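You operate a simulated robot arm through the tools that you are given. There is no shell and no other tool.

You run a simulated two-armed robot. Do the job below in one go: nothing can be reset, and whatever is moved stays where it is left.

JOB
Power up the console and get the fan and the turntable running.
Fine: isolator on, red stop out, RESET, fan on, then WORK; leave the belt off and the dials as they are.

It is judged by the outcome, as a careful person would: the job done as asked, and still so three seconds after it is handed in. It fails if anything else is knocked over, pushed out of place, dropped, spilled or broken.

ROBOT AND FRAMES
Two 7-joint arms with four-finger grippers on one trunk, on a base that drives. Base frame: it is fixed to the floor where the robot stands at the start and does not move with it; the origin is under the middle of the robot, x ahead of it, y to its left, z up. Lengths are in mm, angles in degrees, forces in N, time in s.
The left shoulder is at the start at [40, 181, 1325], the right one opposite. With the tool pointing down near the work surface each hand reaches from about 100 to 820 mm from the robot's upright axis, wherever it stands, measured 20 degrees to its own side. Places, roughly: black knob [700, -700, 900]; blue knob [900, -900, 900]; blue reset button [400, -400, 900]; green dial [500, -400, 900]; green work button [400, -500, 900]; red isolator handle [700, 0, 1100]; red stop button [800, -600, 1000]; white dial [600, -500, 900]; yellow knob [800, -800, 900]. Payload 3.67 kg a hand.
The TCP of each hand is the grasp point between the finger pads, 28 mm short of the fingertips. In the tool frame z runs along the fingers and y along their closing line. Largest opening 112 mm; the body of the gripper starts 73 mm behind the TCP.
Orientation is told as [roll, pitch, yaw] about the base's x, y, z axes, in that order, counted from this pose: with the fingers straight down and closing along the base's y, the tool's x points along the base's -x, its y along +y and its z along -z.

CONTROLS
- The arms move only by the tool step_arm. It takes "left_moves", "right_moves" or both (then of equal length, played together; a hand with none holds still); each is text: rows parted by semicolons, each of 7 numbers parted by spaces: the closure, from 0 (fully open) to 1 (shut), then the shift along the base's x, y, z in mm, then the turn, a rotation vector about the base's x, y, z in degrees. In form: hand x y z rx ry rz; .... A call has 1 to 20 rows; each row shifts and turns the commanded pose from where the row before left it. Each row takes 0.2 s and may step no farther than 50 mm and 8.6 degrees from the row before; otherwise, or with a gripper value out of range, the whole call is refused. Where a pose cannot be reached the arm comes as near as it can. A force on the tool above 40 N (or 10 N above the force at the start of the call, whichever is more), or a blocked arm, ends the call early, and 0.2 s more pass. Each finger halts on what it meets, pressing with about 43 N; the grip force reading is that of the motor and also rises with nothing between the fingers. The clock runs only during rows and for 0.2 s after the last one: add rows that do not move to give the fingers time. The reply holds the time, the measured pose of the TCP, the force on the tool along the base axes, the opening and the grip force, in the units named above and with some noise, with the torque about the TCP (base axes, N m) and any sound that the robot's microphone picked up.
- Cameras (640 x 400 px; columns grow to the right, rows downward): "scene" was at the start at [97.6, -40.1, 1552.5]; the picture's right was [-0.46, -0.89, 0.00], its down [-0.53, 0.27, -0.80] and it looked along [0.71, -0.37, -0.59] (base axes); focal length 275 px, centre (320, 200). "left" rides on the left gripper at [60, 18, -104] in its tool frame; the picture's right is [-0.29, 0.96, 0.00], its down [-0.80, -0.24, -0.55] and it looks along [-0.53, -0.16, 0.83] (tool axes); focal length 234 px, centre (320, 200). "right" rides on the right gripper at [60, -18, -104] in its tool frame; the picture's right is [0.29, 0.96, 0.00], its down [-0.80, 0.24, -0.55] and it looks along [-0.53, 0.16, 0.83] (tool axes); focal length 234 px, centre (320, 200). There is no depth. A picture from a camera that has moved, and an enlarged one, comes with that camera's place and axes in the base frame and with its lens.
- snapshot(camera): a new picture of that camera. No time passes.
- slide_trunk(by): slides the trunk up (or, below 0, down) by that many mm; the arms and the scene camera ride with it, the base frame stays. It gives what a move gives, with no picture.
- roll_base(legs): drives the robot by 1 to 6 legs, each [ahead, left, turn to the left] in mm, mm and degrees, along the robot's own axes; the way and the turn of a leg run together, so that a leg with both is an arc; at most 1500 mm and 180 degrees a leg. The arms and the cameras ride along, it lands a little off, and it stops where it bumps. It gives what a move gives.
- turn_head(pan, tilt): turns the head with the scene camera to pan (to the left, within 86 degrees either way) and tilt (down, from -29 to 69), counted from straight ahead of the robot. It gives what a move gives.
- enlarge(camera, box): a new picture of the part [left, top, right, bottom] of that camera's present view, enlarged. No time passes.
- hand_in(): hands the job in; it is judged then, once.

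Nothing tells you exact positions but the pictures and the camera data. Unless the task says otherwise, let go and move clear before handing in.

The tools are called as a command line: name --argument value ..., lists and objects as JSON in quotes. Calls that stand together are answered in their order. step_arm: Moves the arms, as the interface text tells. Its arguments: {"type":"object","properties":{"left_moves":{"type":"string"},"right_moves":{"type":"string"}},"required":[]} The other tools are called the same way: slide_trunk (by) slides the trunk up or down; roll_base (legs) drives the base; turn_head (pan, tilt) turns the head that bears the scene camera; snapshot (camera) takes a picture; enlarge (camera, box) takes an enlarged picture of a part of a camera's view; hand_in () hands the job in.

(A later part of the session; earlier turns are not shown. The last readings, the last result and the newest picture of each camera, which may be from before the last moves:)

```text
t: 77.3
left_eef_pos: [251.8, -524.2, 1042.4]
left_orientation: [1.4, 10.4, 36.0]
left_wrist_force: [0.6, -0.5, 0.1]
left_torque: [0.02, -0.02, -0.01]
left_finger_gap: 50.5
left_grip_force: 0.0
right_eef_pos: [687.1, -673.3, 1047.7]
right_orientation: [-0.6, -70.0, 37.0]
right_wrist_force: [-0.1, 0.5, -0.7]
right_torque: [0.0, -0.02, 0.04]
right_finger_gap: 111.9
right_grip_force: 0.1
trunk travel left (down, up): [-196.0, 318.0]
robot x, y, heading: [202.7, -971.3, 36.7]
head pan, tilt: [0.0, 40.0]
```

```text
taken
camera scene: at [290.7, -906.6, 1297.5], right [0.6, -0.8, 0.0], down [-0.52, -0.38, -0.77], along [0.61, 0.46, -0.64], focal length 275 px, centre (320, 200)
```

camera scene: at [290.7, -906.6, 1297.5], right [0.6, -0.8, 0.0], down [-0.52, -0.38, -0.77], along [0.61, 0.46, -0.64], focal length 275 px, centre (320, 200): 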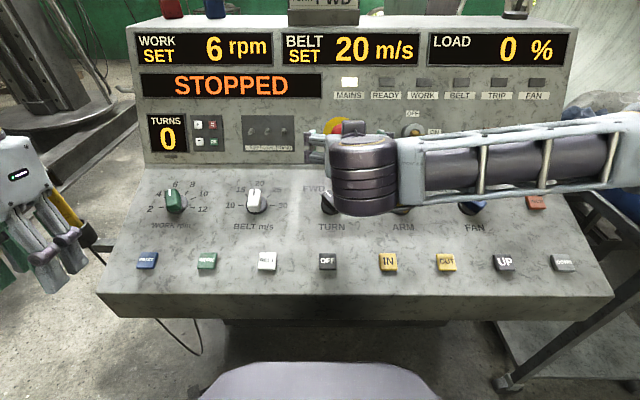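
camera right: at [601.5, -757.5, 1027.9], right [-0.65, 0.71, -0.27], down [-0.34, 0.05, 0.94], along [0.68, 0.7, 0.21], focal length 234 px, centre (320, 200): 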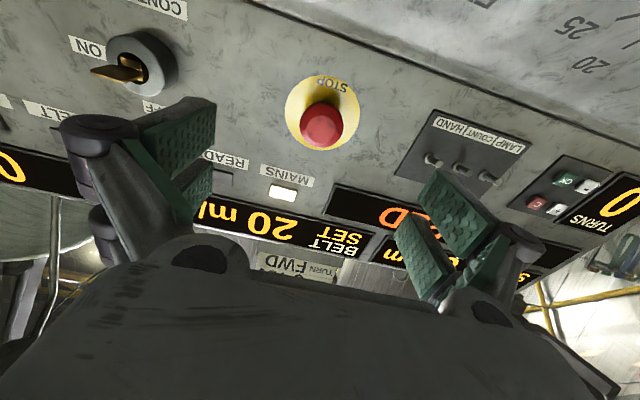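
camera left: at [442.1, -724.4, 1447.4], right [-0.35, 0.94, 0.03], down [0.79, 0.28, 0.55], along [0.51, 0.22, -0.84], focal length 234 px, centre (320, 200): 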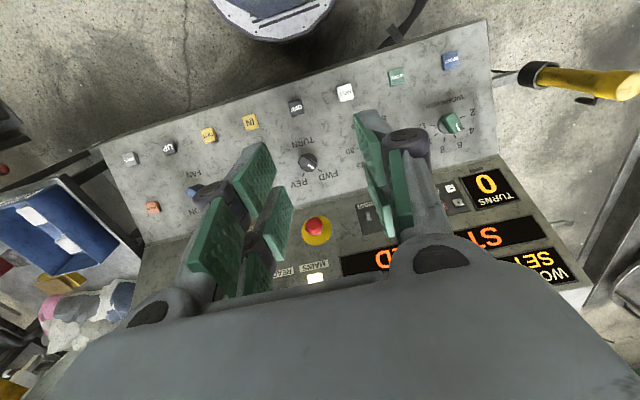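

The reach is comfortable. The cap is now about 137 mm ahead and nearly centred, so I'll move in another 95 mm and look again.

step_arm --right_moves "0 23.5 19 -9 0 0 0; 0 23.5 19 -9 0 0 0; 0 23.5 19 -9 0 0 0; 0 0 0 0 0 0 0"

snapshot --camera "right"

enlarge --camera "scene" --box '[280, 90, 440, 190]'

```text
t: 78.3
left_eef_pos: [251.1, -525.6, 1042.1]
left_orientation: [1.2, 10.3, 35.9]
left_wrist_force: [0.1, 0.4, -0.2]
left_torque: [0.06, -0.05, -0.02]
left_finger_gap: 50.2
left_grip_force: 0.2
right_eef_pos: [755.8, -616.0, 1021.9]
right_orientation: [-0.6, -70.0, 37.1]
right_wrist_force: [-0.8, 0.9, 0.5]
right_torque: [-0.01, 0.0, 0.01]
right_finger_gap: 112.3
right_grip_force: 0.0
trunk travel left (down, up): [-196.0, 318.0]
robot x, y, heading: [204.1, -968.6, 36.7]
head pan, tilt: [0.0, 40.0]
```

```text
taken
camera right: at [670.4, -700.9, 1001.4], right [-0.65, 0.71, -0.27], down [-0.34, 0.05, 0.94], along [0.68, 0.7, 0.21], focal length 234 px, centre (320, 200)
```

right: 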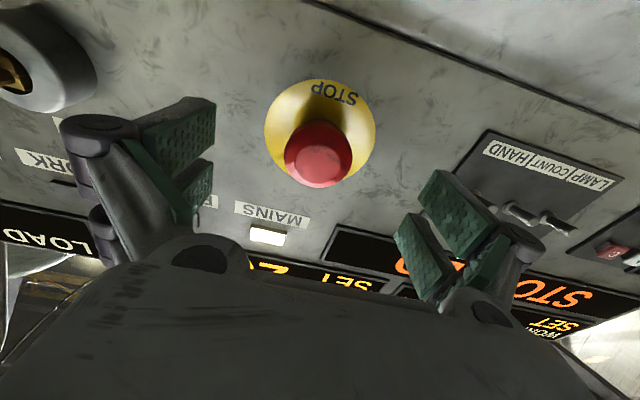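

```text
4.00 times, centred on (360, 140) of scene
camera zoom: at [289.4, -907.2, 1297.6], right [0.6, -0.8, 0.0], down [-0.51, -0.38, -0.77], along [0.61, 0.46, -0.64], focal length 1099 px, centre (160, 440)
```

zoom: 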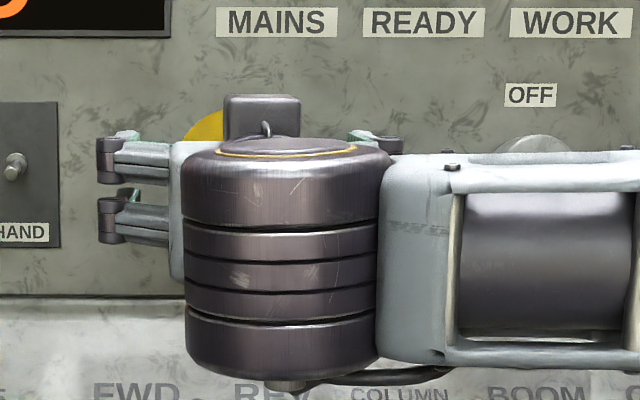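

The cap is centred, about 46 mm wide and 45 mm ahead, with the plate roughly 48 mm behind it. I'll advance 40 mm and close on it.

step_arm --right_moves "0 15 11.1 -6.8 0 0 0; 0 15 11.1 -6.8 0 0 0; 0 0 0 0 0 0 0; 0.4 0 0 0 0 0 0; 0.65 0 0 0 0 0 0; 0.65 0 0 0 0 0 0; 0.65 0 0 0 0 0 0"

snapshot --camera "right"

```text
t: 79.9
left_eef_pos: [249.2, -527.9, 1044.2]
left_orientation: [1.3, 10.1, 35.7]
left_wrist_force: [-0.3, 0.0, 0.8]
left_torque: [0.01, 0.03, -0.02]
left_finger_gap: 50.4
left_grip_force: 0.0
right_eef_pos: [782.9, -597.8, 1013.1]
right_orientation: [-0.3, -70.4, 36.8]
right_wrist_force: [-14.1, -18.8, 9.2]
right_torque: [-0.72, 0.43, -0.3]
right_finger_gap: 41.1
right_grip_force: 44.8
trunk travel left (down, up): [-196.0, 318.0]
robot x, y, heading: [205.5, -970.4, 36.6]
head pan, tilt: [0.0, 40.0]
stopped in row 7 (right hand): the force on the tool passed its limit at 41 N (the readings are from after the stop); the commanded pose is now the measured one
```

```text
taken
camera right: at [697.3, -683.0, 992.2], right [-0.65, 0.71, -0.27], down [-0.35, 0.04, 0.94], along [0.68, 0.7, 0.22], focal length 234 px, centre (320, 200)
```

right: 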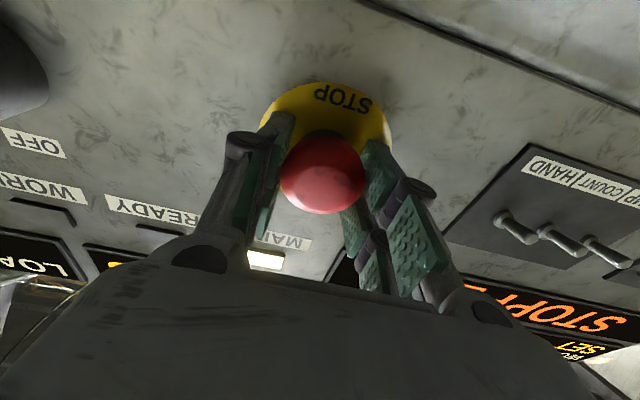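

I have the cap at 41 mm, with some back-push on the hand, so the tips may be touching the plate. I'll pull gently outward and see whether the button comes out.

step_arm --right_moves "0.7 -3 -2.2 1.4 0 0 0; 0.7 -3 -2.2 1.4 0 0 0; 0.7 -3 -2.2 1.4 0 0 0"

snapshot --camera "right"

snapshot --camera "scene"

```text
t: 80.7
left_eef_pos: [250.3, -526.6, 1042.8]
left_orientation: [1.3, 10.2, 35.8]
left_wrist_force: [-0.3, 0.0, 0.2]
left_torque: [0.05, -0.01, -0.02]
left_finger_gap: 50.5
left_grip_force: 0.0
right_eef_pos: [776.8, -602.7, 1016.3]
right_orientation: [-0.3, -70.4, 36.6]
right_wrist_force: [7.7, -0.5, 15.0]
right_torque: [-0.71, 0.6, -0.23]
right_finger_gap: 41.3
right_grip_force: 45.0
trunk travel left (down, up): [-196.0, 318.0]
robot x, y, heading: [207.3, -967.1, 36.6]
head pan, tilt: [0.0, 40.0]
```

```text
taken
camera right: at [691.8, -686.7, 995.5], right [-0.65, 0.71, -0.27], down [-0.35, 0.04, 0.94], along [0.68, 0.7, 0.22], focal length 234 px, centre (320, 200)
```

right: 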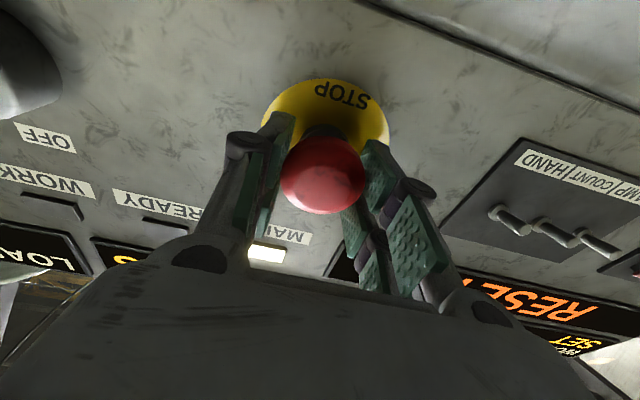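

```text
taken
camera scene: at [289.2, -908.4, 1297.8], right [0.6, -0.8, 0.0], down [-0.52, -0.38, -0.77], along [0.61, 0.46, -0.64], focal length 275 px, centre (320, 200)
```

scene: 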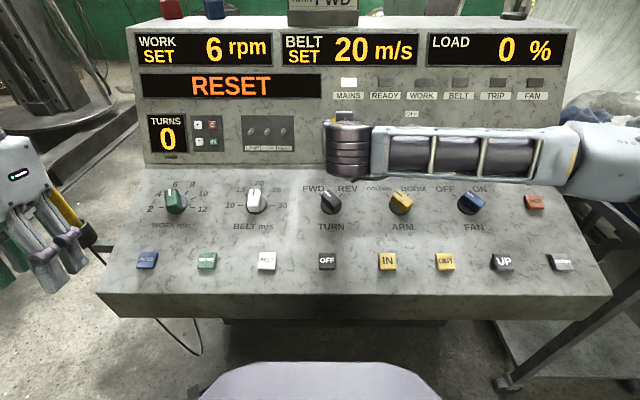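

The button popped out and the display now reads RESET. I'll release it and back the right hand straight out.

step_arm --right_moves "0.4 0 0 0 0 0 0; 0.2 0 0 0 0 0 0; 0.2 -15 -11 7 0 0 0; 0.2 -31 -23 14 0 0 0; 0.2 -31 -23 14 0 0 0; 0.2 -31 -23 14 0 0 0; 0.2 -31 -23 14 0 0 0; 0.2 -31 -23 14 0 0 0; 0.2 -31 -23 14 0 0 0"

snapshot --camera "scene"

snapshot --camera "left"

snapshot --camera "right"

```text
t: 82.7
left_eef_pos: [248.4, -526.3, 1042.6]
left_orientation: [1.2, 10.4, 35.8]
left_wrist_force: [-0.3, -0.5, 0.2]
left_torque: [0.02, 0.01, 0.01]
left_finger_gap: 50.1
left_grip_force: 0.1
right_eef_pos: [575.6, -751.5, 1105.5]
right_orientation: [-0.8, -70.1, 37.1]
right_wrist_force: [-0.1, -0.3, -0.1]
right_torque: [-0.04, -0.05, 0.0]
right_finger_gap: 89.8
right_grip_force: 0.0
trunk travel left (down, up): [-196.0, 318.0]
robot x, y, heading: [202.6, -968.5, 36.7]
head pan, tilt: [0.0, 40.0]
```

```text
taken
camera scene: at [288.2, -907.7, 1297.7], right [0.6, -0.8, 0.0], down [-0.51, -0.38, -0.77], along [0.61, 0.46, -0.64], focal length 275 px, centre (320, 200)
```

scene: 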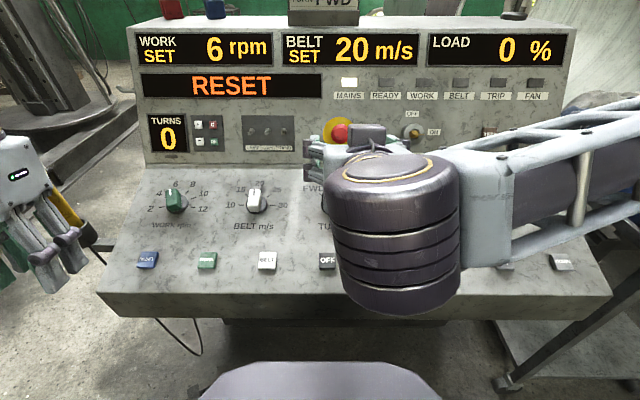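

```text
taken
camera left: at [207.8, -536.6, 1156.2], right [-0.33, 0.94, -0.03], down [0.86, 0.31, 0.4], along [0.38, 0.1, -0.92], focal length 234 px, centre (320, 200)
```

left: 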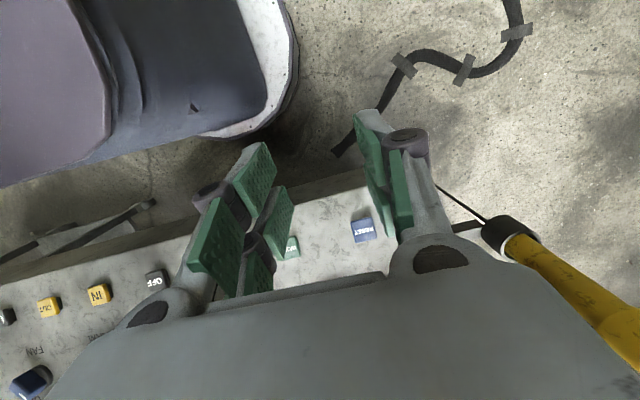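

```text
taken
camera right: at [489.1, -835.2, 1084.1], right [-0.65, 0.71, -0.28], down [-0.35, 0.05, 0.94], along [0.68, 0.7, 0.21], focal length 234 px, centre (320, 200)
```

right: 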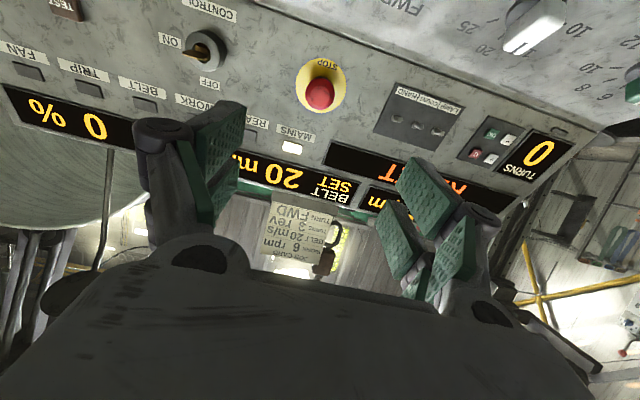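

The button is out and my hands are clear. RESET triangulates to about (358, -427, 852). I'll raise the trunk for hand-down work, then bring the left hand over RESET with the fingers closed.

slide_trunk --by 200

step_arm --left_moves "1 22 20 0 3.1 -4.2 0; 1 22 20 0 3.1 -4.2 0; 1 22 20 -10 0 0 0; 1 22 20 -30 0 0 0; 1 22 19 -40 0 0 0; 1 0 0 -40 0 0 0; 1 0 0 -40 0 0 0; 1 0 0 -40 0 0 0; 1 0 0 -40 0 0 0"

snapshot --camera "left"

snapshot --camera "scene"

```text
t: 84.8
left_eef_pos: [250.8, -525.4, 1241.3]
left_orientation: [1.3, 10.4, 35.8]
left_wrist_force: [-0.5, 0.3, -0.3]
left_torque: [0.04, 0.01, 0.04]
left_finger_gap: 50.7
left_grip_force: 0.0
right_eef_pos: [575.1, -750.3, 1303.9]
right_orientation: [-0.7, -70.1, 37.0]
right_wrist_force: [-0.8, 0.0, 0.3]
right_torque: [0.01, -0.01, 0.02]
right_finger_gap: 89.5
right_grip_force: 0.0
trunk travel left (down, up): [-396.0, 118.0]
robot x, y, heading: [207.7, -969.7, 36.5]
head pan, tilt: [0.0, 40.0]
```

```text
t: 86.8
left_eef_pos: [361.4, -425.5, 1001.4]
left_orientation: [1.3, -0.1, 35.7]
left_wrist_force: [-0.2, 0.6, 0.8]
left_torque: [0.02, -0.04, -0.02]
left_finger_gap: 0.0
left_grip_force: 35.7
right_eef_pos: [575.3, -749.1, 1302.6]
right_orientation: [-0.7, -70.1, 37.0]
right_wrist_force: [1.1, 0.2, -0.3]
right_torque: [-0.01, 0.01, 0.04]
right_finger_gap: 89.8
right_grip_force: 0.1
trunk travel left (down, up): [-396.0, 118.0]
robot x, y, heading: [205.5, -972.8, 36.9]
head pan, tilt: [0.0, 40.0]
```

```text
taken
camera left: at [303.1, -448.1, 1106.0], right [-0.33, 0.94, 0.02], down [0.79, 0.26, 0.55], along [0.51, 0.2, -0.83], focal length 234 px, centre (320, 200)
```

left: 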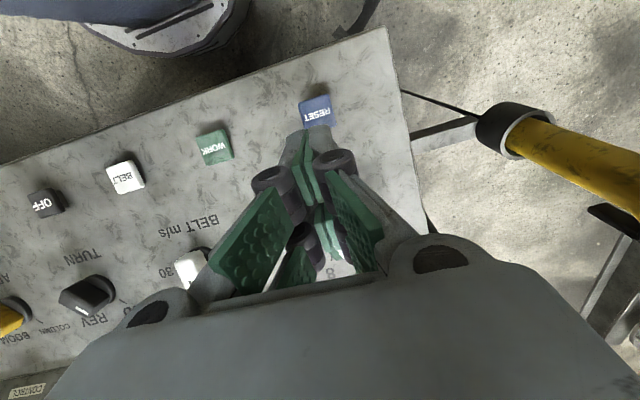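

```text
taken
camera scene: at [289.3, -907.1, 1496.5], right [0.6, -0.8, 0.0], down [-0.52, -0.38, -0.77], along [0.61, 0.46, -0.64], focal length 275 px, centre (320, 200)
```

scene: 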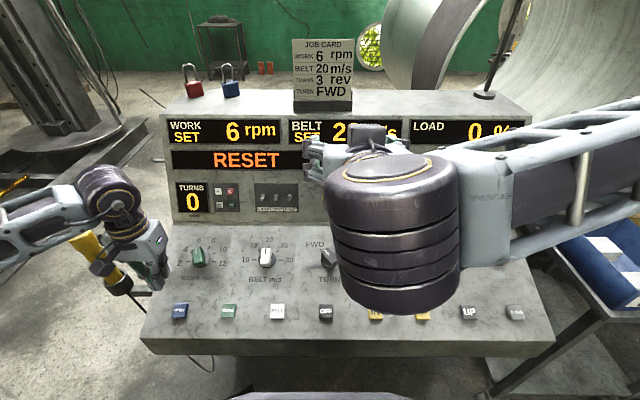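

The fingertips are almost over RESET, off by only about 6 mm. I'll correct that, lower to just above it, and press in small steps.

step_arm --left_moves "1 -6 -3 -35 0 0 0; 1 0 0 -40 0 0 0; 1 0 0 -30 0 0 0; 1 0 0 0 0 0 0"

enlarge --camera "left" --box '[200, 50, 440, 250]'

enlarge --camera "scene" --box '[100, 240, 260, 340]'

```text
t: 87.8
left_eef_pos: [355.3, -430.6, 896.2]
left_orientation: [1.4, -0.1, 35.8]
left_wrist_force: [-0.3, 1.1, 0.6]
left_torque: [-0.02, 0.0, 0.03]
left_finger_gap: 0.0
left_grip_force: 35.8
right_eef_pos: [574.3, -749.3, 1303.3]
right_orientation: [-0.6, -70.1, 37.0]
right_wrist_force: [0.1, 1.0, -1.6]
right_torque: [0.0, 0.02, -0.02]
right_finger_gap: 89.9
right_grip_force: 0.2
trunk travel left (down, up): [-396.0, 118.0]
robot x, y, heading: [205.9, -972.7, 36.5]
head pan, tilt: [0.0, 40.0]
```

```text
2.00 times, centred on (320, 150) of left
camera zoom: at [296.8, -452.3, 1000.7], right [-0.33, 0.94, 0.02], down [0.79, 0.26, 0.55], along [0.51, 0.2, -0.84], focal length 468 px, centre (320, 300)
```

zoom: 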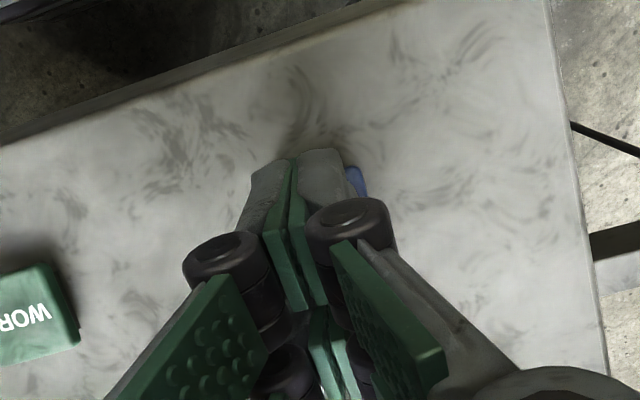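

```text
4.00 times, centred on (180, 290) of scene
camera zoom: at [289.2, -907.6, 1496.5], right [0.6, -0.8, 0.0], down [-0.52, -0.38, -0.77], along [0.61, 0.46, -0.64], focal length 1099 px, centre (880, -160)
```

zoom: 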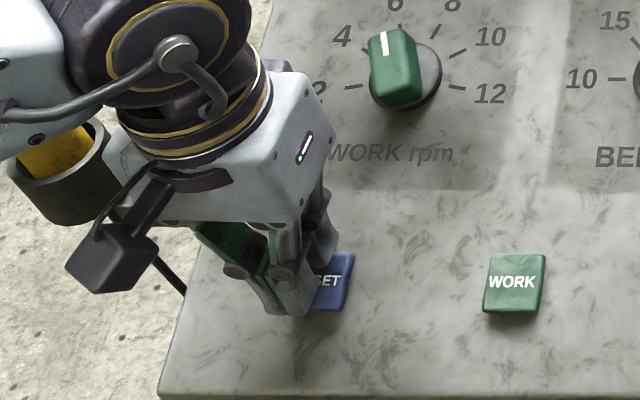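

The closed fingers turn out to be two-pronged, with tips about 20 mm either side of the TCP along tool x. I'll press with the far prong, so I shift the hand about 22 mm toward me; the near prong then stays clear over the lower part of the desk.

step_arm --left_moves "1 -17.7 -13.1 10 0 0 0; 1 0 0 0 0 0 0"

enlarge --camera "left" --box '[200, 50, 440, 250]'

enlarge --camera "scene" --box '[120, 270, 220, 340]'

```text
t: 88.4
left_eef_pos: [336.7, -443.9, 906.0]
left_orientation: [1.3, 0.0, 35.9]
left_wrist_force: [0.5, 0.1, 0.1]
left_torque: [0.0, 0.01, -0.01]
left_finger_gap: 0.1
left_grip_force: 36.0
right_eef_pos: [576.3, -749.2, 1302.4]
right_orientation: [-0.6, -70.0, 37.0]
right_wrist_force: [0.3, 0.8, 0.0]
right_torque: [0.0, -0.01, -0.01]
right_finger_gap: 89.6
right_grip_force: 0.0
trunk travel left (down, up): [-396.0, 118.0]
robot x, y, heading: [205.5, -969.9, 36.8]
head pan, tilt: [0.0, 40.0]
```

```text
2.00 times, centred on (320, 150) of left
camera zoom: at [279.7, -465.3, 1010.6], right [-0.33, 0.94, 0.02], down [0.79, 0.26, 0.55], along [0.51, 0.2, -0.84], focal length 468 px, centre (320, 300)
```

zoom: 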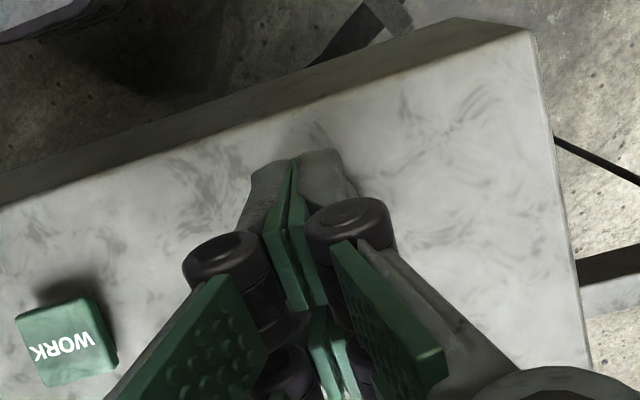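

```text
5.71 times, centred on (170, 305) of scene
camera zoom: at [290.0, -907.1, 1496.4], right [0.6, -0.8, 0.0], down [-0.52, -0.38, -0.77], along [0.61, 0.46, -0.64], focal length 1570 px, centre (1177, -400)
```

zoom: 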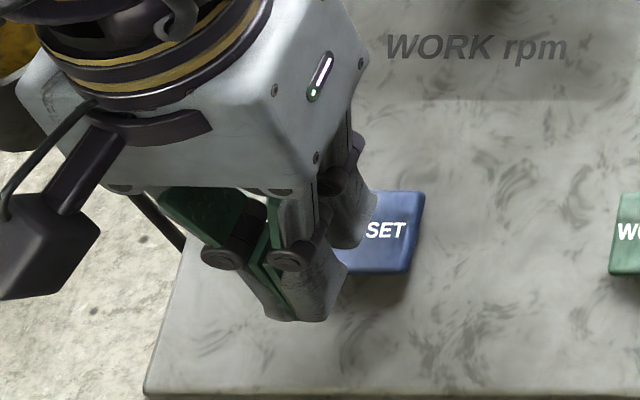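

The far prong will land on RESET once I go 10 mm further forward. I'll do that and press in small steps.

step_arm --left_moves "1 8 6 -10 0 0 0; 1 0 0 -10 0 0 0; 1 0 0 -4 0 0 0; 1 0 0 -4 0 0 0; 1 0 0 -3 0 0 0"

snapshot --camera "scene"

enlarge --camera "scene" --box '[120, 270, 220, 340]'

```text
t: 89.6
left_eef_pos: [344.9, -437.8, 875.3]
left_orientation: [1.4, -0.3, 35.8]
left_wrist_force: [0.2, 1.7, 8.5]
left_torque: [0.16, -0.23, -0.01]
left_finger_gap: 6.0
left_grip_force: 36.0
right_eef_pos: [575.0, -751.5, 1303.2]
right_orientation: [-0.5, -70.1, 37.0]
right_wrist_force: [0.6, -0.5, -0.1]
right_torque: [-0.02, 0.02, -0.02]
right_finger_gap: 89.7
right_grip_force: 0.0
trunk travel left (down, up): [-396.0, 118.0]
robot x, y, heading: [207.3, -969.8, 36.7]
head pan, tilt: [0.0, 40.0]
heard: click
```

```text
taken
camera scene: at [289.0, -908.5, 1496.7], right [0.6, -0.8, 0.0], down [-0.52, -0.38, -0.77], along [0.61, 0.46, -0.64], focal length 275 px, centre (320, 200)
```

scene: 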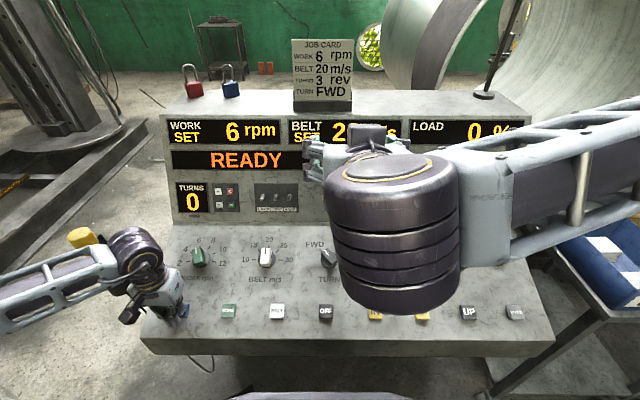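

```text
5.71 times, centred on (170, 305) of scene
camera zoom: at [289.0, -908.5, 1496.7], right [0.6, -0.8, 0.0], down [-0.52, -0.38, -0.77], along [0.61, 0.46, -0.64], focal length 1570 px, centre (1177, -400)
```

zoom: 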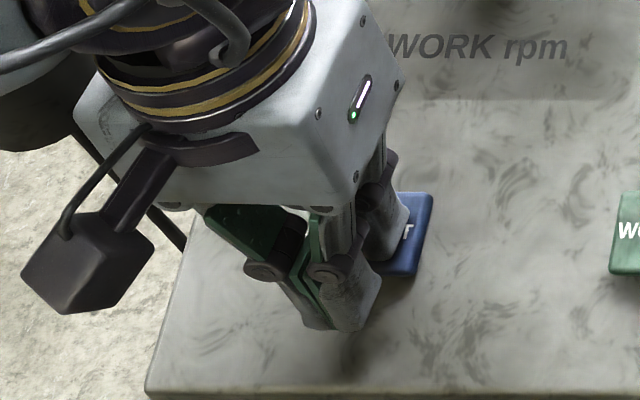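

The console clicked and now shows READY. I'll lift the left hand and bring the right hand over the fan knob at about (857, -901, 909), turning it to point down along the desk normal.

step_arm --left_moves "1 0 0 15 0 0 0; 1 0 0 30 0 0 0; 1 0 0 30 0 0 0; 1 0 0 30 0 0 0; 1 0 0 0 0 0 0; 1 0 0 0 0 0 0; 1 0 0 0 0 0 0; 1 0 0 0 0 0 0; 1 0 0 0 0 0 0; 1 0 0 0 0 0 0" --right_moves "0.2 28 -15 -10 -5.02 6.77 0; 0.2 28 -15 -10 -5.02 6.77 0; 0.2 28 -15 -10 -5.02 6.77 0; 0.2 28 -15 -10 -5.02 6.77 0; 0.2 28 -15 -10 -5.02 6.77 0; 0.2 28 -15 -10 -5.02 6.77 0; 0.2 28 -15 -10 -5.02 6.77 0; 0.2 28 -15 -30 0 0 0; 0.2 28 -15 -35 0 0 0; 0.2 28 -15 -35 0 0 0"

snapshot --camera "right"

snapshot --camera "scene"

```text
t: 91.8
left_eef_pos: [346.0, -437.3, 978.6]
left_orientation: [1.5, 0.0, 35.9]
left_wrist_force: [-0.3, 0.0, 0.3]
left_torque: [0.02, 0.03, 0.02]
left_finger_gap: 0.1
left_grip_force: 35.7
right_eef_pos: [856.1, -900.5, 1132.7]
right_orientation: [-0.2, -11.2, 36.7]
right_wrist_force: [-0.2, 0.6, 0.1]
right_torque: [-0.01, 0.04, -0.03]
right_finger_gap: 89.7
right_grip_force: 0.0
trunk travel left (down, up): [-396.0, 118.0]
robot x, y, heading: [205.0, -971.0, 36.7]
head pan, tilt: [0.0, 40.0]
```

```text
taken
camera right: at [803.1, -961.1, 1223.3], right [-0.8, 0.6, -0.06], down [0.4, 0.6, 0.7], along [0.45, 0.53, -0.72], focal length 234 px, centre (320, 200)
```

right: 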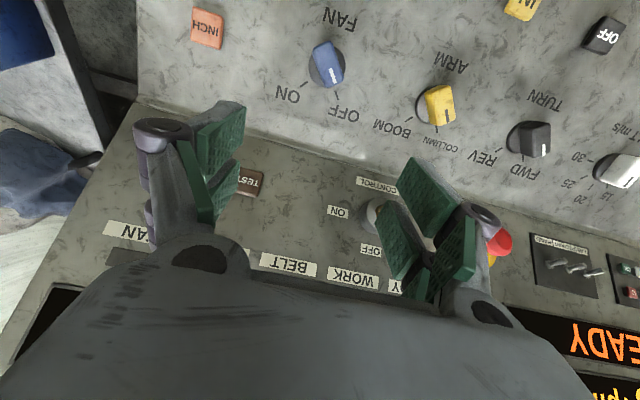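

```text
taken
camera scene: at [290.9, -908.0, 1496.4], right [0.6, -0.8, 0.0], down [-0.52, -0.38, -0.77], along [0.61, 0.46, -0.64], focal length 275 px, centre (320, 200)
```

scene: 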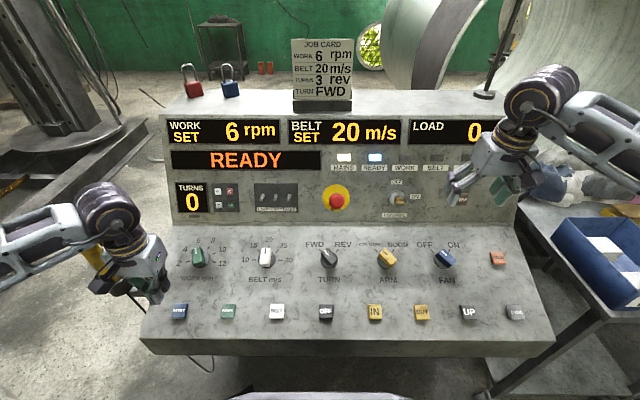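

enlarge --camera "right" --box '[260, 10, 400, 130]'

enlarge --camera "scene" --box '[400, 225, 500, 295]'

```text
3.33 times, centred on (330, 70) of right
camera zoom: at [803.1, -961.1, 1223.3], right [-0.8, 0.6, -0.06], down [0.4, 0.6, 0.7], along [0.45, 0.53, -0.72], focal length 781 px, centre (287, 633)
```

zoom: 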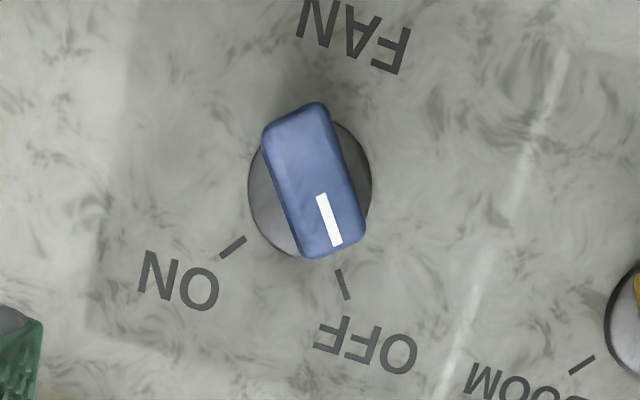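

```text
5.71 times, centred on (450, 260) of scene
camera zoom: at [290.9, -908.0, 1496.4], right [0.6, -0.8, 0.0], down [-0.52, -0.38, -0.77], along [0.61, 0.46, -0.64], focal length 1570 px, centre (-423, -143)
```

zoom: 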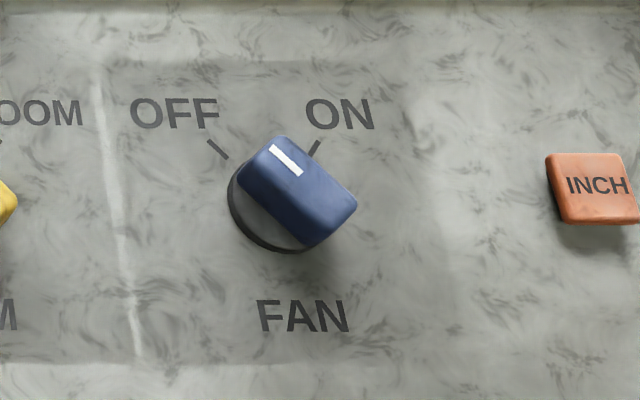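

READY is lit. The knob bar points 38.5° left toward OFF, and ON is about 39° right. I'll yaw the hand to straddle the bar and descend to about 60 mm above it.

step_arm --right_moves "0.3 -1.8 -1.7 -33.2 -1.19 -0.85 7.57; 0.3 -1.8 -1.7 -33.2 -1.19 -0.85 7.57; 0.3 -1.8 -1.7 -33.2 -1.19 -0.85 7.57; 0.3 -1.8 -1.7 -33.2 -1.19 -0.85 7.57; 0.3 -1.9 -1.9 -33.2 -1.19 -0.85 7.57; 0.3 0 0 0 0 0 0"

snapshot --camera "right"

enlarge --camera "scene" --box '[370, 180, 530, 290]'

```text
t: 93.2
left_eef_pos: [345.3, -437.7, 979.2]
left_orientation: [1.5, -0.2, 35.9]
left_wrist_force: [-0.3, 0.7, 0.0]
left_torque: [-0.06, 0.0, 0.03]
left_finger_gap: 0.0
left_grip_force: 35.7
right_eef_pos: [836.1, -888.5, 977.2]
right_orientation: [-6.2, -9.3, 75.3]
right_wrist_force: [-0.7, -0.8, -0.8]
right_torque: [0.03, 0.0, 0.0]
right_finger_gap: 78.3
right_grip_force: 0.3
right hand out of reach, approached as far as the arm can: row 5
trunk travel left (down, up): [-396.0, 118.0]
robot x, y, heading: [204.8, -971.9, 36.9]
head pan, tilt: [0.0, 40.0]
```

```text
taken
camera right: at [822.5, -963.9, 1073.3], right [-0.99, -0.02, -0.15], down [-0.11, 0.75, 0.65], along [0.1, 0.66, -0.75], focal length 234 px, centre (320, 200)
```

right: 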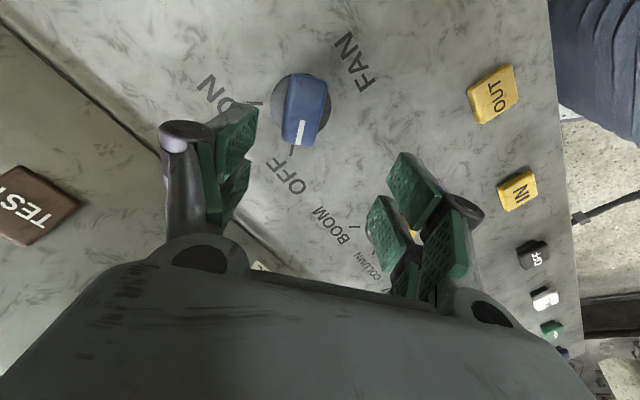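

```text
3.64 times, centred on (450, 235) of scene
camera zoom: at [289.4, -907.1, 1496.6], right [0.6, -0.8, 0.0], down [-0.52, -0.38, -0.77], along [0.61, 0.46, -0.64], focal length 999 px, centre (-153, 73)
```

zoom: 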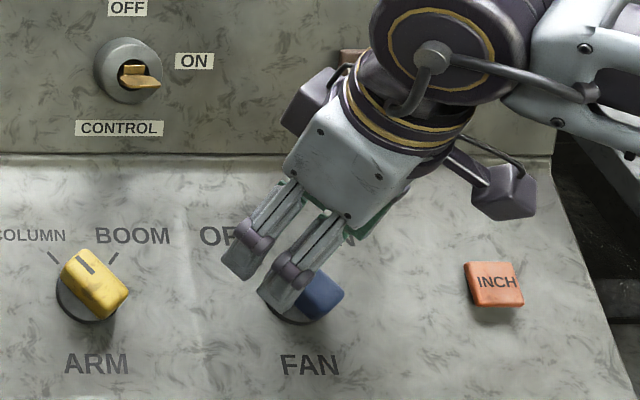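

The knob is 21 mm toward the hand's back side, 18 mm to its right and 68 mm below. I'll correct sideways first and see whether the arm reaches.

step_arm --right_moves "0.3 4 -8.3 -0.5 0 0 0; 0.3 4 -8.3 -0.5 0 0 0; 0.3 4 -8.3 -0.5 0 0 0; 0.3 4.7 4.5 -32.7 0 0 0"

snapshot --camera "right"

enlarge --camera "scene" --box '[370, 180, 530, 290]'

```text
t: 94.2
left_eef_pos: [346.1, -435.6, 979.3]
left_orientation: [1.5, -0.2, 35.7]
left_wrist_force: [1.3, 0.1, 0.2]
left_torque: [0.03, 0.01, -0.02]
left_finger_gap: 0.2
left_grip_force: 35.5
right_eef_pos: [852.6, -908.9, 942.7]
right_orientation: [-7.1, -8.6, 75.7]
right_wrist_force: [0.8, -0.6, 0.4]
right_torque: [-0.01, 0.02, -0.01]
right_finger_gap: 78.6
right_grip_force: 0.0
right hand out of reach, approached as far as the arm can: row 3
trunk travel left (down, up): [-396.0, 118.0]
robot x, y, heading: [207.1, -972.5, 36.8]
head pan, tilt: [0.0, 40.0]
```

```text
taken
camera right: at [839.3, -983.7, 1039.5], right [-0.99, -0.02, -0.16], down [-0.12, 0.76, 0.63], along [0.11, 0.65, -0.76], focal length 234 px, centre (320, 200)
```

right: 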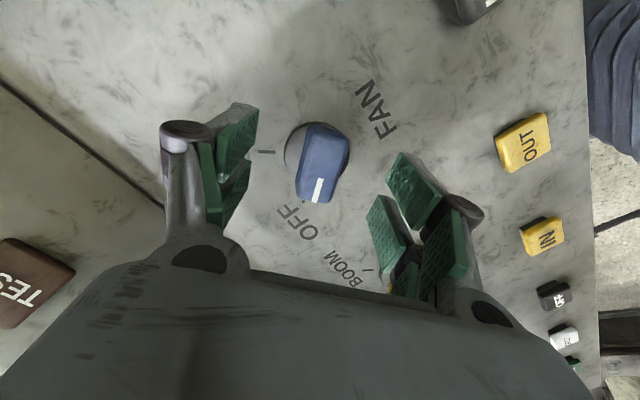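

```text
3.64 times, centred on (450, 235) of scene
camera zoom: at [290.4, -908.1, 1496.4], right [0.6, -0.8, 0.0], down [-0.52, -0.38, -0.77], along [0.61, 0.46, -0.64], focal length 999 px, centre (-153, 73)
```

zoom: 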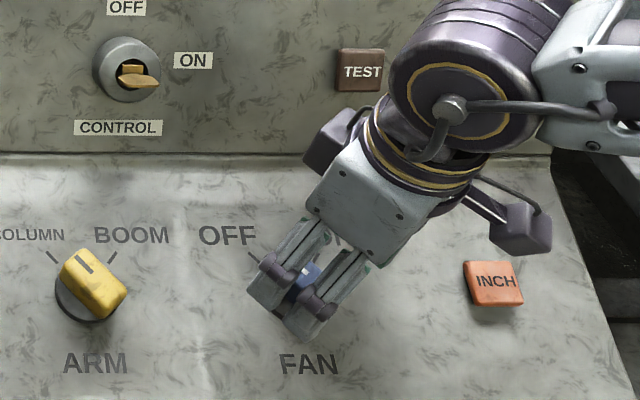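

The knob is now centred between the fingers, 33 mm below. I'll descend 30 mm and close on the bar.

step_arm --right_moves "0.3 2.2 2.1 -15 0 0 0; 0.3 2.2 2.1 -15 0 0 0; 0.3 0 0 0 0 0 0; 0.6 0 0 0 0 0 0; 0.85 0 0 0 0 0 0; 0.85 0 0 0 0 0 0; 0.85 0 0 0 0 0 0"

snapshot --camera "right"

enlarge --camera "scene" --box '[370, 180, 530, 290]'

```text
t: 95.4
left_eef_pos: [345.5, -439.4, 981.8]
left_orientation: [1.4, -0.2, 35.7]
left_wrist_force: [0.8, -0.2, -0.4]
left_torque: [0.01, 0.03, -0.01]
left_finger_gap: 0.0
left_grip_force: 35.8
right_eef_pos: [862.7, -905.4, 923.2]
right_orientation: [-7.9, -9.5, 75.5]
right_wrist_force: [-3.5, -12.5, 36.8]
right_torque: [0.37, -1.43, -0.71]
right_finger_gap: 38.9
right_grip_force: 19.1
trunk travel left (down, up): [-396.0, 118.0]
robot x, y, heading: [210.3, -971.5, 36.2]
head pan, tilt: [0.0, 40.0]
stopped in row 5 (right hand): the force on the tool passed its limit at 46 N (the readings are from after the stop); the commanded pose is now the measured one
```

```text
taken
camera right: at [846.4, -980.3, 1017.5], right [-0.98, -0.02, -0.18], down [-0.13, 0.76, 0.64], along [0.12, 0.65, -0.75], focal length 234 px, centre (320, 200)
```

right: 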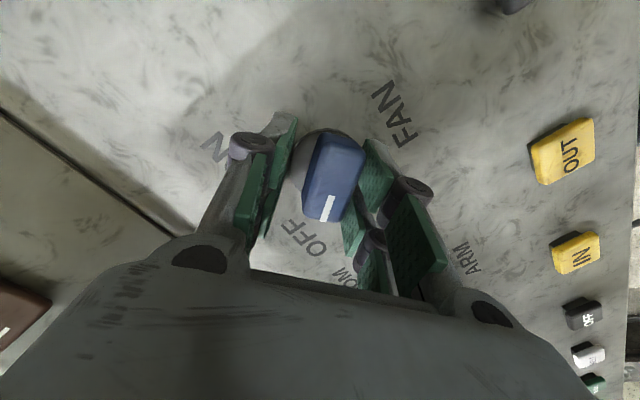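

```text
3.64 times, centred on (450, 235) of scene
camera zoom: at [287.3, -910.6, 1496.9], right [0.6, -0.8, 0.0], down [-0.52, -0.38, -0.77], along [0.62, 0.46, -0.64], focal length 999 px, centre (-153, 73)
```

zoom: 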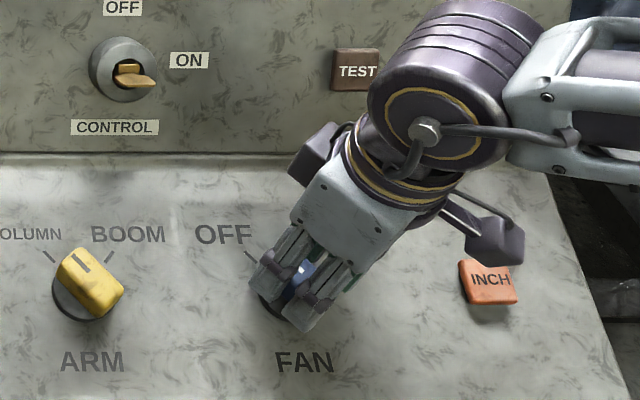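

The fingertips met the knob's skirt on one side while closing. I'll raise about 6 mm, shift 7 mm to centre on the bar and close again.

step_arm --right_moves "0.5 -0.9 -0.8 6 0 0 0; 0.5 -6.7 1.9 -0.8 0 0 0; 0.5 0 0 0 0 0 0; 0.65 0 0 0 0 0 0; 0.75 0 0 0 0 0 0; 0.85 0 0 0 0 0 0; 0.85 0 0 0 0 0 0"

snapshot --camera "right"

enlarge --camera "scene" --box '[370, 180, 530, 290]'

```text
t: 97.0
left_eef_pos: [345.8, -438.1, 979.5]
left_orientation: [1.4, -0.1, 35.8]
left_wrist_force: [-0.3, 0.2, 0.1]
left_torque: [0.02, 0.03, -0.01]
left_finger_gap: 0.0
left_grip_force: 35.2
right_eef_pos: [856.1, -904.1, 923.7]
right_orientation: [-7.7, -8.9, 75.5]
right_wrist_force: [13.5, -5.8, 12.1]
right_torque: [-0.83, -1.26, -0.51]
right_finger_gap: 26.2
right_grip_force: 44.7
trunk travel left (down, up): [-396.0, 118.0]
robot x, y, heading: [205.6, -967.1, 36.6]
head pan, tilt: [0.0, 40.0]
```

```text
taken
camera right: at [840.5, -979.0, 1018.2], right [-0.98, -0.02, -0.17], down [-0.12, 0.76, 0.64], along [0.12, 0.65, -0.75], focal length 234 px, centre (320, 200)
```

right: 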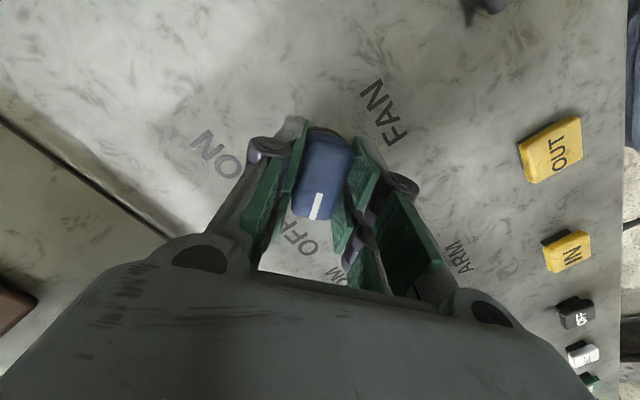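

```text
3.64 times, centred on (450, 235) of scene
camera zoom: at [290.2, -908.5, 1496.6], right [0.6, -0.8, 0.0], down [-0.52, -0.38, -0.77], along [0.61, 0.46, -0.64], focal length 999 px, centre (-153, 73)
```

zoom: 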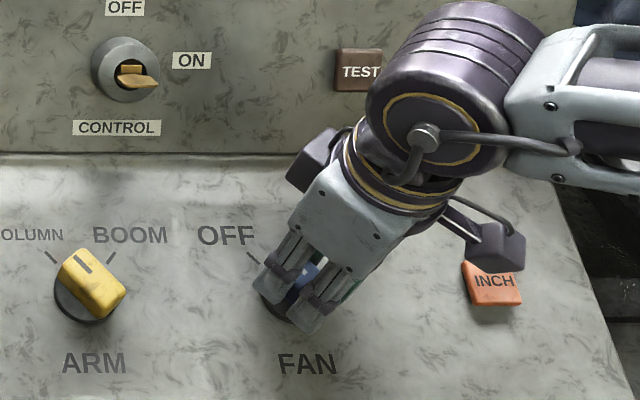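

I have the bar firmly at 26 mm. I'll turn it clockwise about the desk normal, half way first.

step_arm --right_moves "0.85 0 0 0 1.19 0.88 -7.64; 0.85 0 0 0 1.19 0.88 -7.64; 0.85 0 0 0 1.19 0.88 -7.64; 0.85 0 0 0 1.19 0.88 -7.64; 0.85 0 0 0 1.19 0.88 -7.64"

snapshot --camera "right"

enlarge --camera "scene" --box '[370, 180, 530, 290]'

```text
t: 98.2
left_eef_pos: [346.5, -436.5, 979.4]
left_orientation: [1.4, 0.0, 35.8]
left_wrist_force: [0.2, -0.5, 0.4]
left_torque: [0.01, -0.01, 0.0]
left_finger_gap: 0.0
left_grip_force: 36.2
right_eef_pos: [855.7, -903.8, 921.6]
right_orientation: [-0.5, -11.3, 35.9]
right_wrist_force: [18.6, -3.0, 12.5]
right_torque: [0.48, -0.54, 0.01]
right_finger_gap: 25.0
right_grip_force: 46.3
trunk travel left (down, up): [-396.0, 118.0]
robot x, y, heading: [207.0, -967.1, 36.7]
head pan, tilt: [0.0, 40.0]
```

```text
taken
camera right: at [800.6, -964.5, 1012.8], right [-0.79, 0.61, -0.06], down [0.4, 0.59, 0.7], along [0.46, 0.53, -0.71], focal length 234 px, centre (320, 200)
```

right: 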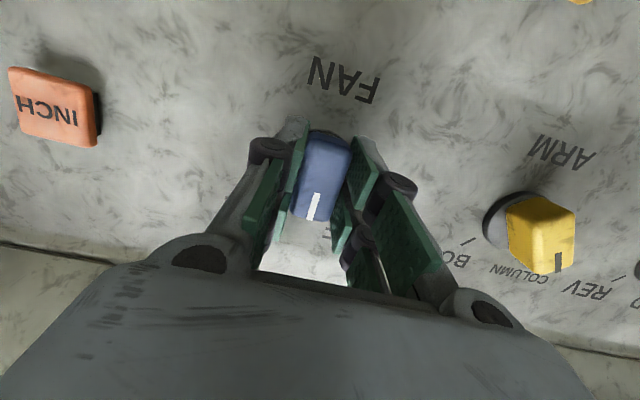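

```text
3.64 times, centred on (450, 235) of scene
camera zoom: at [291.0, -908.5, 1496.5], right [0.6, -0.8, 0.0], down [-0.52, -0.38, -0.77], along [0.61, 0.46, -0.64], focal length 999 px, centre (-153, 73)
```

zoom: 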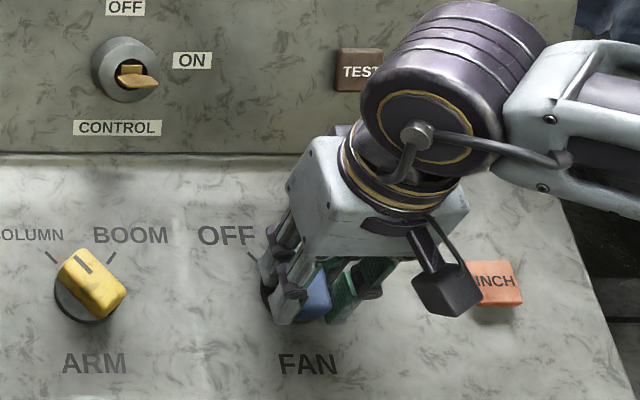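

It is turning with the hand and now points straight up the desk. I'll carry on toward ON.

step_arm --right_moves "0.85 0 0 0 1.19 0.88 -7.64; 0.85 0 0 0 1.19 0.88 -7.64; 0.85 0 0 0 1.19 0.88 -7.64; 0.85 0 0 0 1.19 0.88 -7.64; 0.85 0 0 0 1.19 0.88 -7.64; 0.85 0 0 0 0 0 0"

snapshot --camera "right"

snapshot --camera "scene"

```text
t: 99.6
left_eef_pos: [345.3, -436.5, 979.8]
left_orientation: [1.4, 0.0, 35.8]
left_wrist_force: [0.5, 0.2, 0.5]
left_torque: [-0.01, 0.01, -0.02]
left_finger_gap: 0.0
left_grip_force: 36.2
right_eef_pos: [853.7, -904.6, 923.4]
right_orientation: [6.5, -8.9, -3.5]
right_wrist_force: [15.5, 2.4, 20.1]
right_torque: [1.45, -0.05, 0.45]
right_finger_gap: 26.6
right_grip_force: 45.7
trunk travel left (down, up): [-396.0, 118.0]
robot x, y, heading: [206.2, -971.2, 36.4]
head pan, tilt: [0.0, 40.0]
```

```text
taken
camera right: at [777.1, -928.1, 1014.2], right [-0.24, 0.97, 0.06], down [0.71, 0.13, 0.69], along [0.66, 0.21, -0.72], focal length 234 px, centre (320, 200)
```

right: 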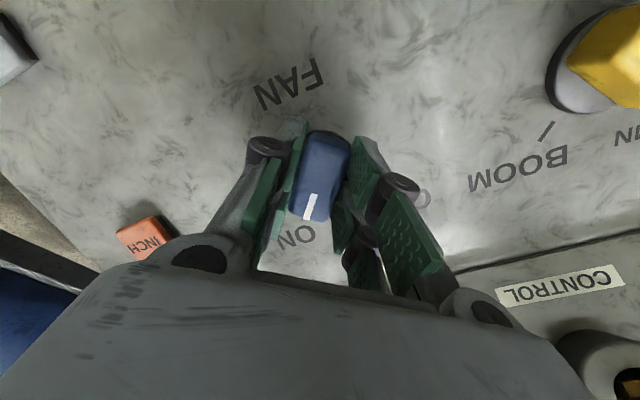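

```text
taken
camera scene: at [289.5, -907.8, 1496.5], right [0.6, -0.8, 0.0], down [-0.52, -0.38, -0.77], along [0.61, 0.46, -0.64], focal length 275 px, centre (320, 200)
```

scene: 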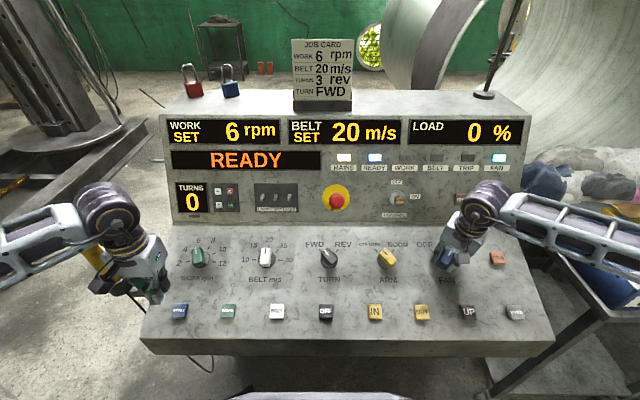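

The FAN lamp is lit and the knob points to ON. I'll open part way and lift the right hand straight off.

step_arm --right_moves "0.6 0 0 0 0 0 0; 0.5 0 0 0 0 0 0; 0.5 -2.3 -1.7 14.7 0 0 0; 0.5 -4.6 -3.4 29.4 0 0 0; 0.5 -4.6 -3.4 29.4 0 0 0; 0.5 -4.6 -3.4 29.4 0 0 0; 0.5 -4.6 -3.4 29.4 0 0 0"

snapshot --camera "scene"

enlarge --camera "scene" --box '[370, 200, 530, 310]'

snapshot --camera "left"

```text
t: 101.2
left_eef_pos: [345.4, -436.2, 979.7]
left_orientation: [1.4, 0.0, 35.7]
left_wrist_force: [-0.2, -0.9, -0.4]
left_torque: [0.01, -0.01, 0.04]
left_finger_gap: 0.2
left_grip_force: 35.6
right_eef_pos: [833.7, -919.7, 1054.8]
right_orientation: [6.2, -8.7, -3.3]
right_wrist_force: [0.1, 0.5, 0.2]
right_torque: [-0.03, 0.01, 0.01]
right_finger_gap: 56.1
right_grip_force: 0.2
trunk travel left (down, up): [-396.0, 118.0]
robot x, y, heading: [204.7, -969.9, 36.7]
head pan, tilt: [0.0, 40.0]
```

```text
taken
camera scene: at [289.3, -907.8, 1496.5], right [0.6, -0.8, 0.0], down [-0.52, -0.38, -0.77], along [0.61, 0.46, -0.64], focal length 275 px, centre (320, 200)
```

scene: 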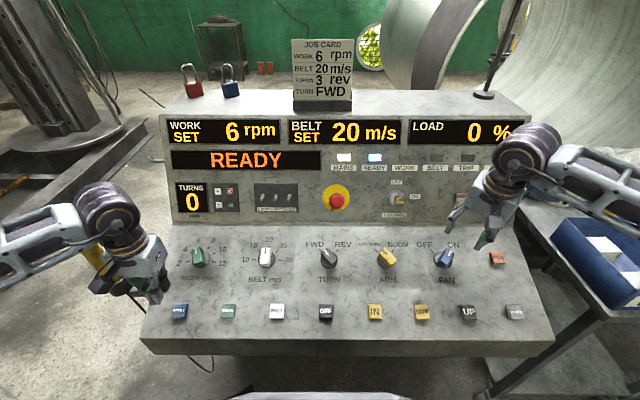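

```text
3.64 times, centred on (450, 255) of scene
camera zoom: at [289.3, -907.8, 1496.5], right [0.6, -0.8, 0.0], down [-0.52, -0.38, -0.77], along [0.61, 0.46, -0.64], focal length 999 px, centre (-153, 0)
```

zoom: 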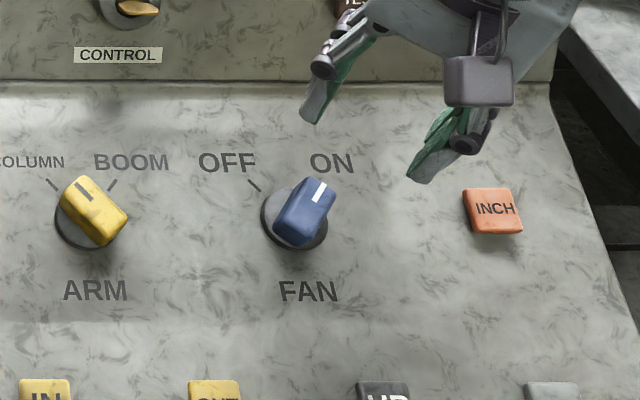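

```text
taken
camera left: at [287.7, -459.3, 1084.2], right [-0.33, 0.94, 0.02], down [0.79, 0.26, 0.55], along [0.51, 0.2, -0.84], focal length 234 px, centre (320, 200)
```

left: 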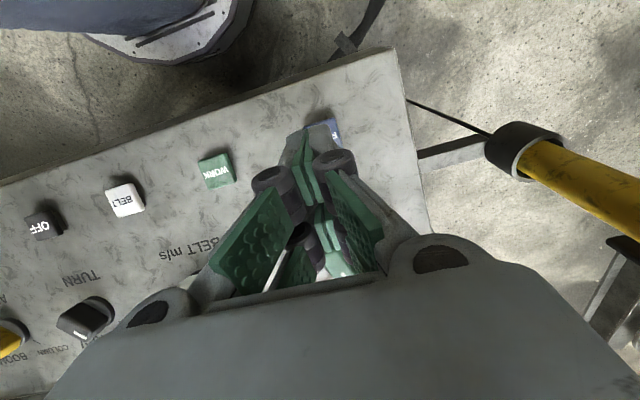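

The fan is on. Next is WORK, at about (430, -522, 852). I'll shift the left hand there with the same far-prong offset and check before pressing.

step_arm --left_moves "1 24.9 -34.2 0 0 0 0; 1 24.9 -34.2 0 0 0 0; 1 24.9 -34.2 0 0 0 0; 1 0 0 -40 0 0 0; 1 0 0 -34 0 0 0; 1 0 0 0 0 0 0"

enlarge --camera "scene" --box '[170, 270, 270, 340]'

snapshot --camera "left"

```text
t: 102.6
left_eef_pos: [421.9, -539.3, 905.1]
left_orientation: [1.4, -0.1, 35.8]
left_wrist_force: [-0.2, 0.0, 0.1]
left_torque: [0.05, -0.01, 0.0]
left_finger_gap: 0.0
left_grip_force: 35.7
right_eef_pos: [834.4, -919.7, 1054.0]
right_orientation: [6.3, -8.8, -3.4]
right_wrist_force: [0.4, -0.7, -0.4]
right_torque: [0.01, 0.03, -0.01]
right_finger_gap: 56.0
right_grip_force: 0.0
trunk travel left (down, up): [-396.0, 118.0]
robot x, y, heading: [206.0, -971.6, 36.7]
head pan, tilt: [0.0, 40.0]
```

```text
5.71 times, centred on (220, 305) of scene
camera zoom: at [290.0, -908.2, 1496.5], right [0.6, -0.8, 0.0], down [-0.52, -0.38, -0.77], along [0.61, 0.46, -0.64], focal length 1570 px, centre (891, -400)
```

zoom: 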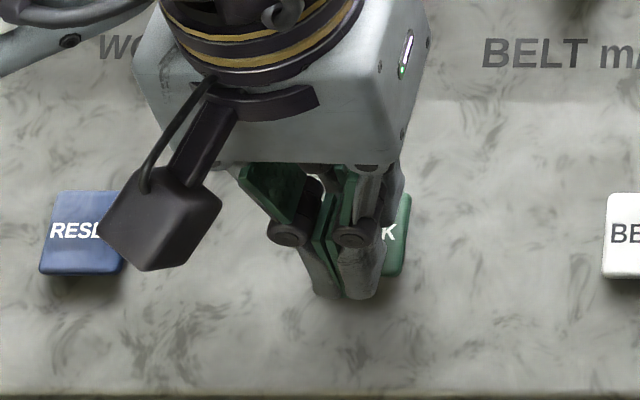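

```text
taken
camera left: at [364.4, -562.7, 1009.8], right [-0.33, 0.95, 0.02], down [0.79, 0.26, 0.55], along [0.51, 0.2, -0.84], focal length 234 px, centre (320, 200)
```

left: 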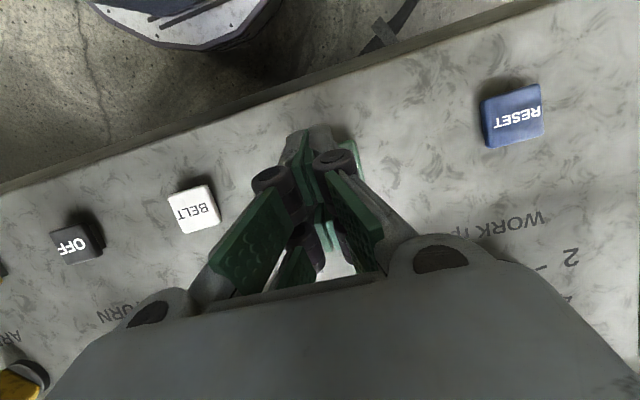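

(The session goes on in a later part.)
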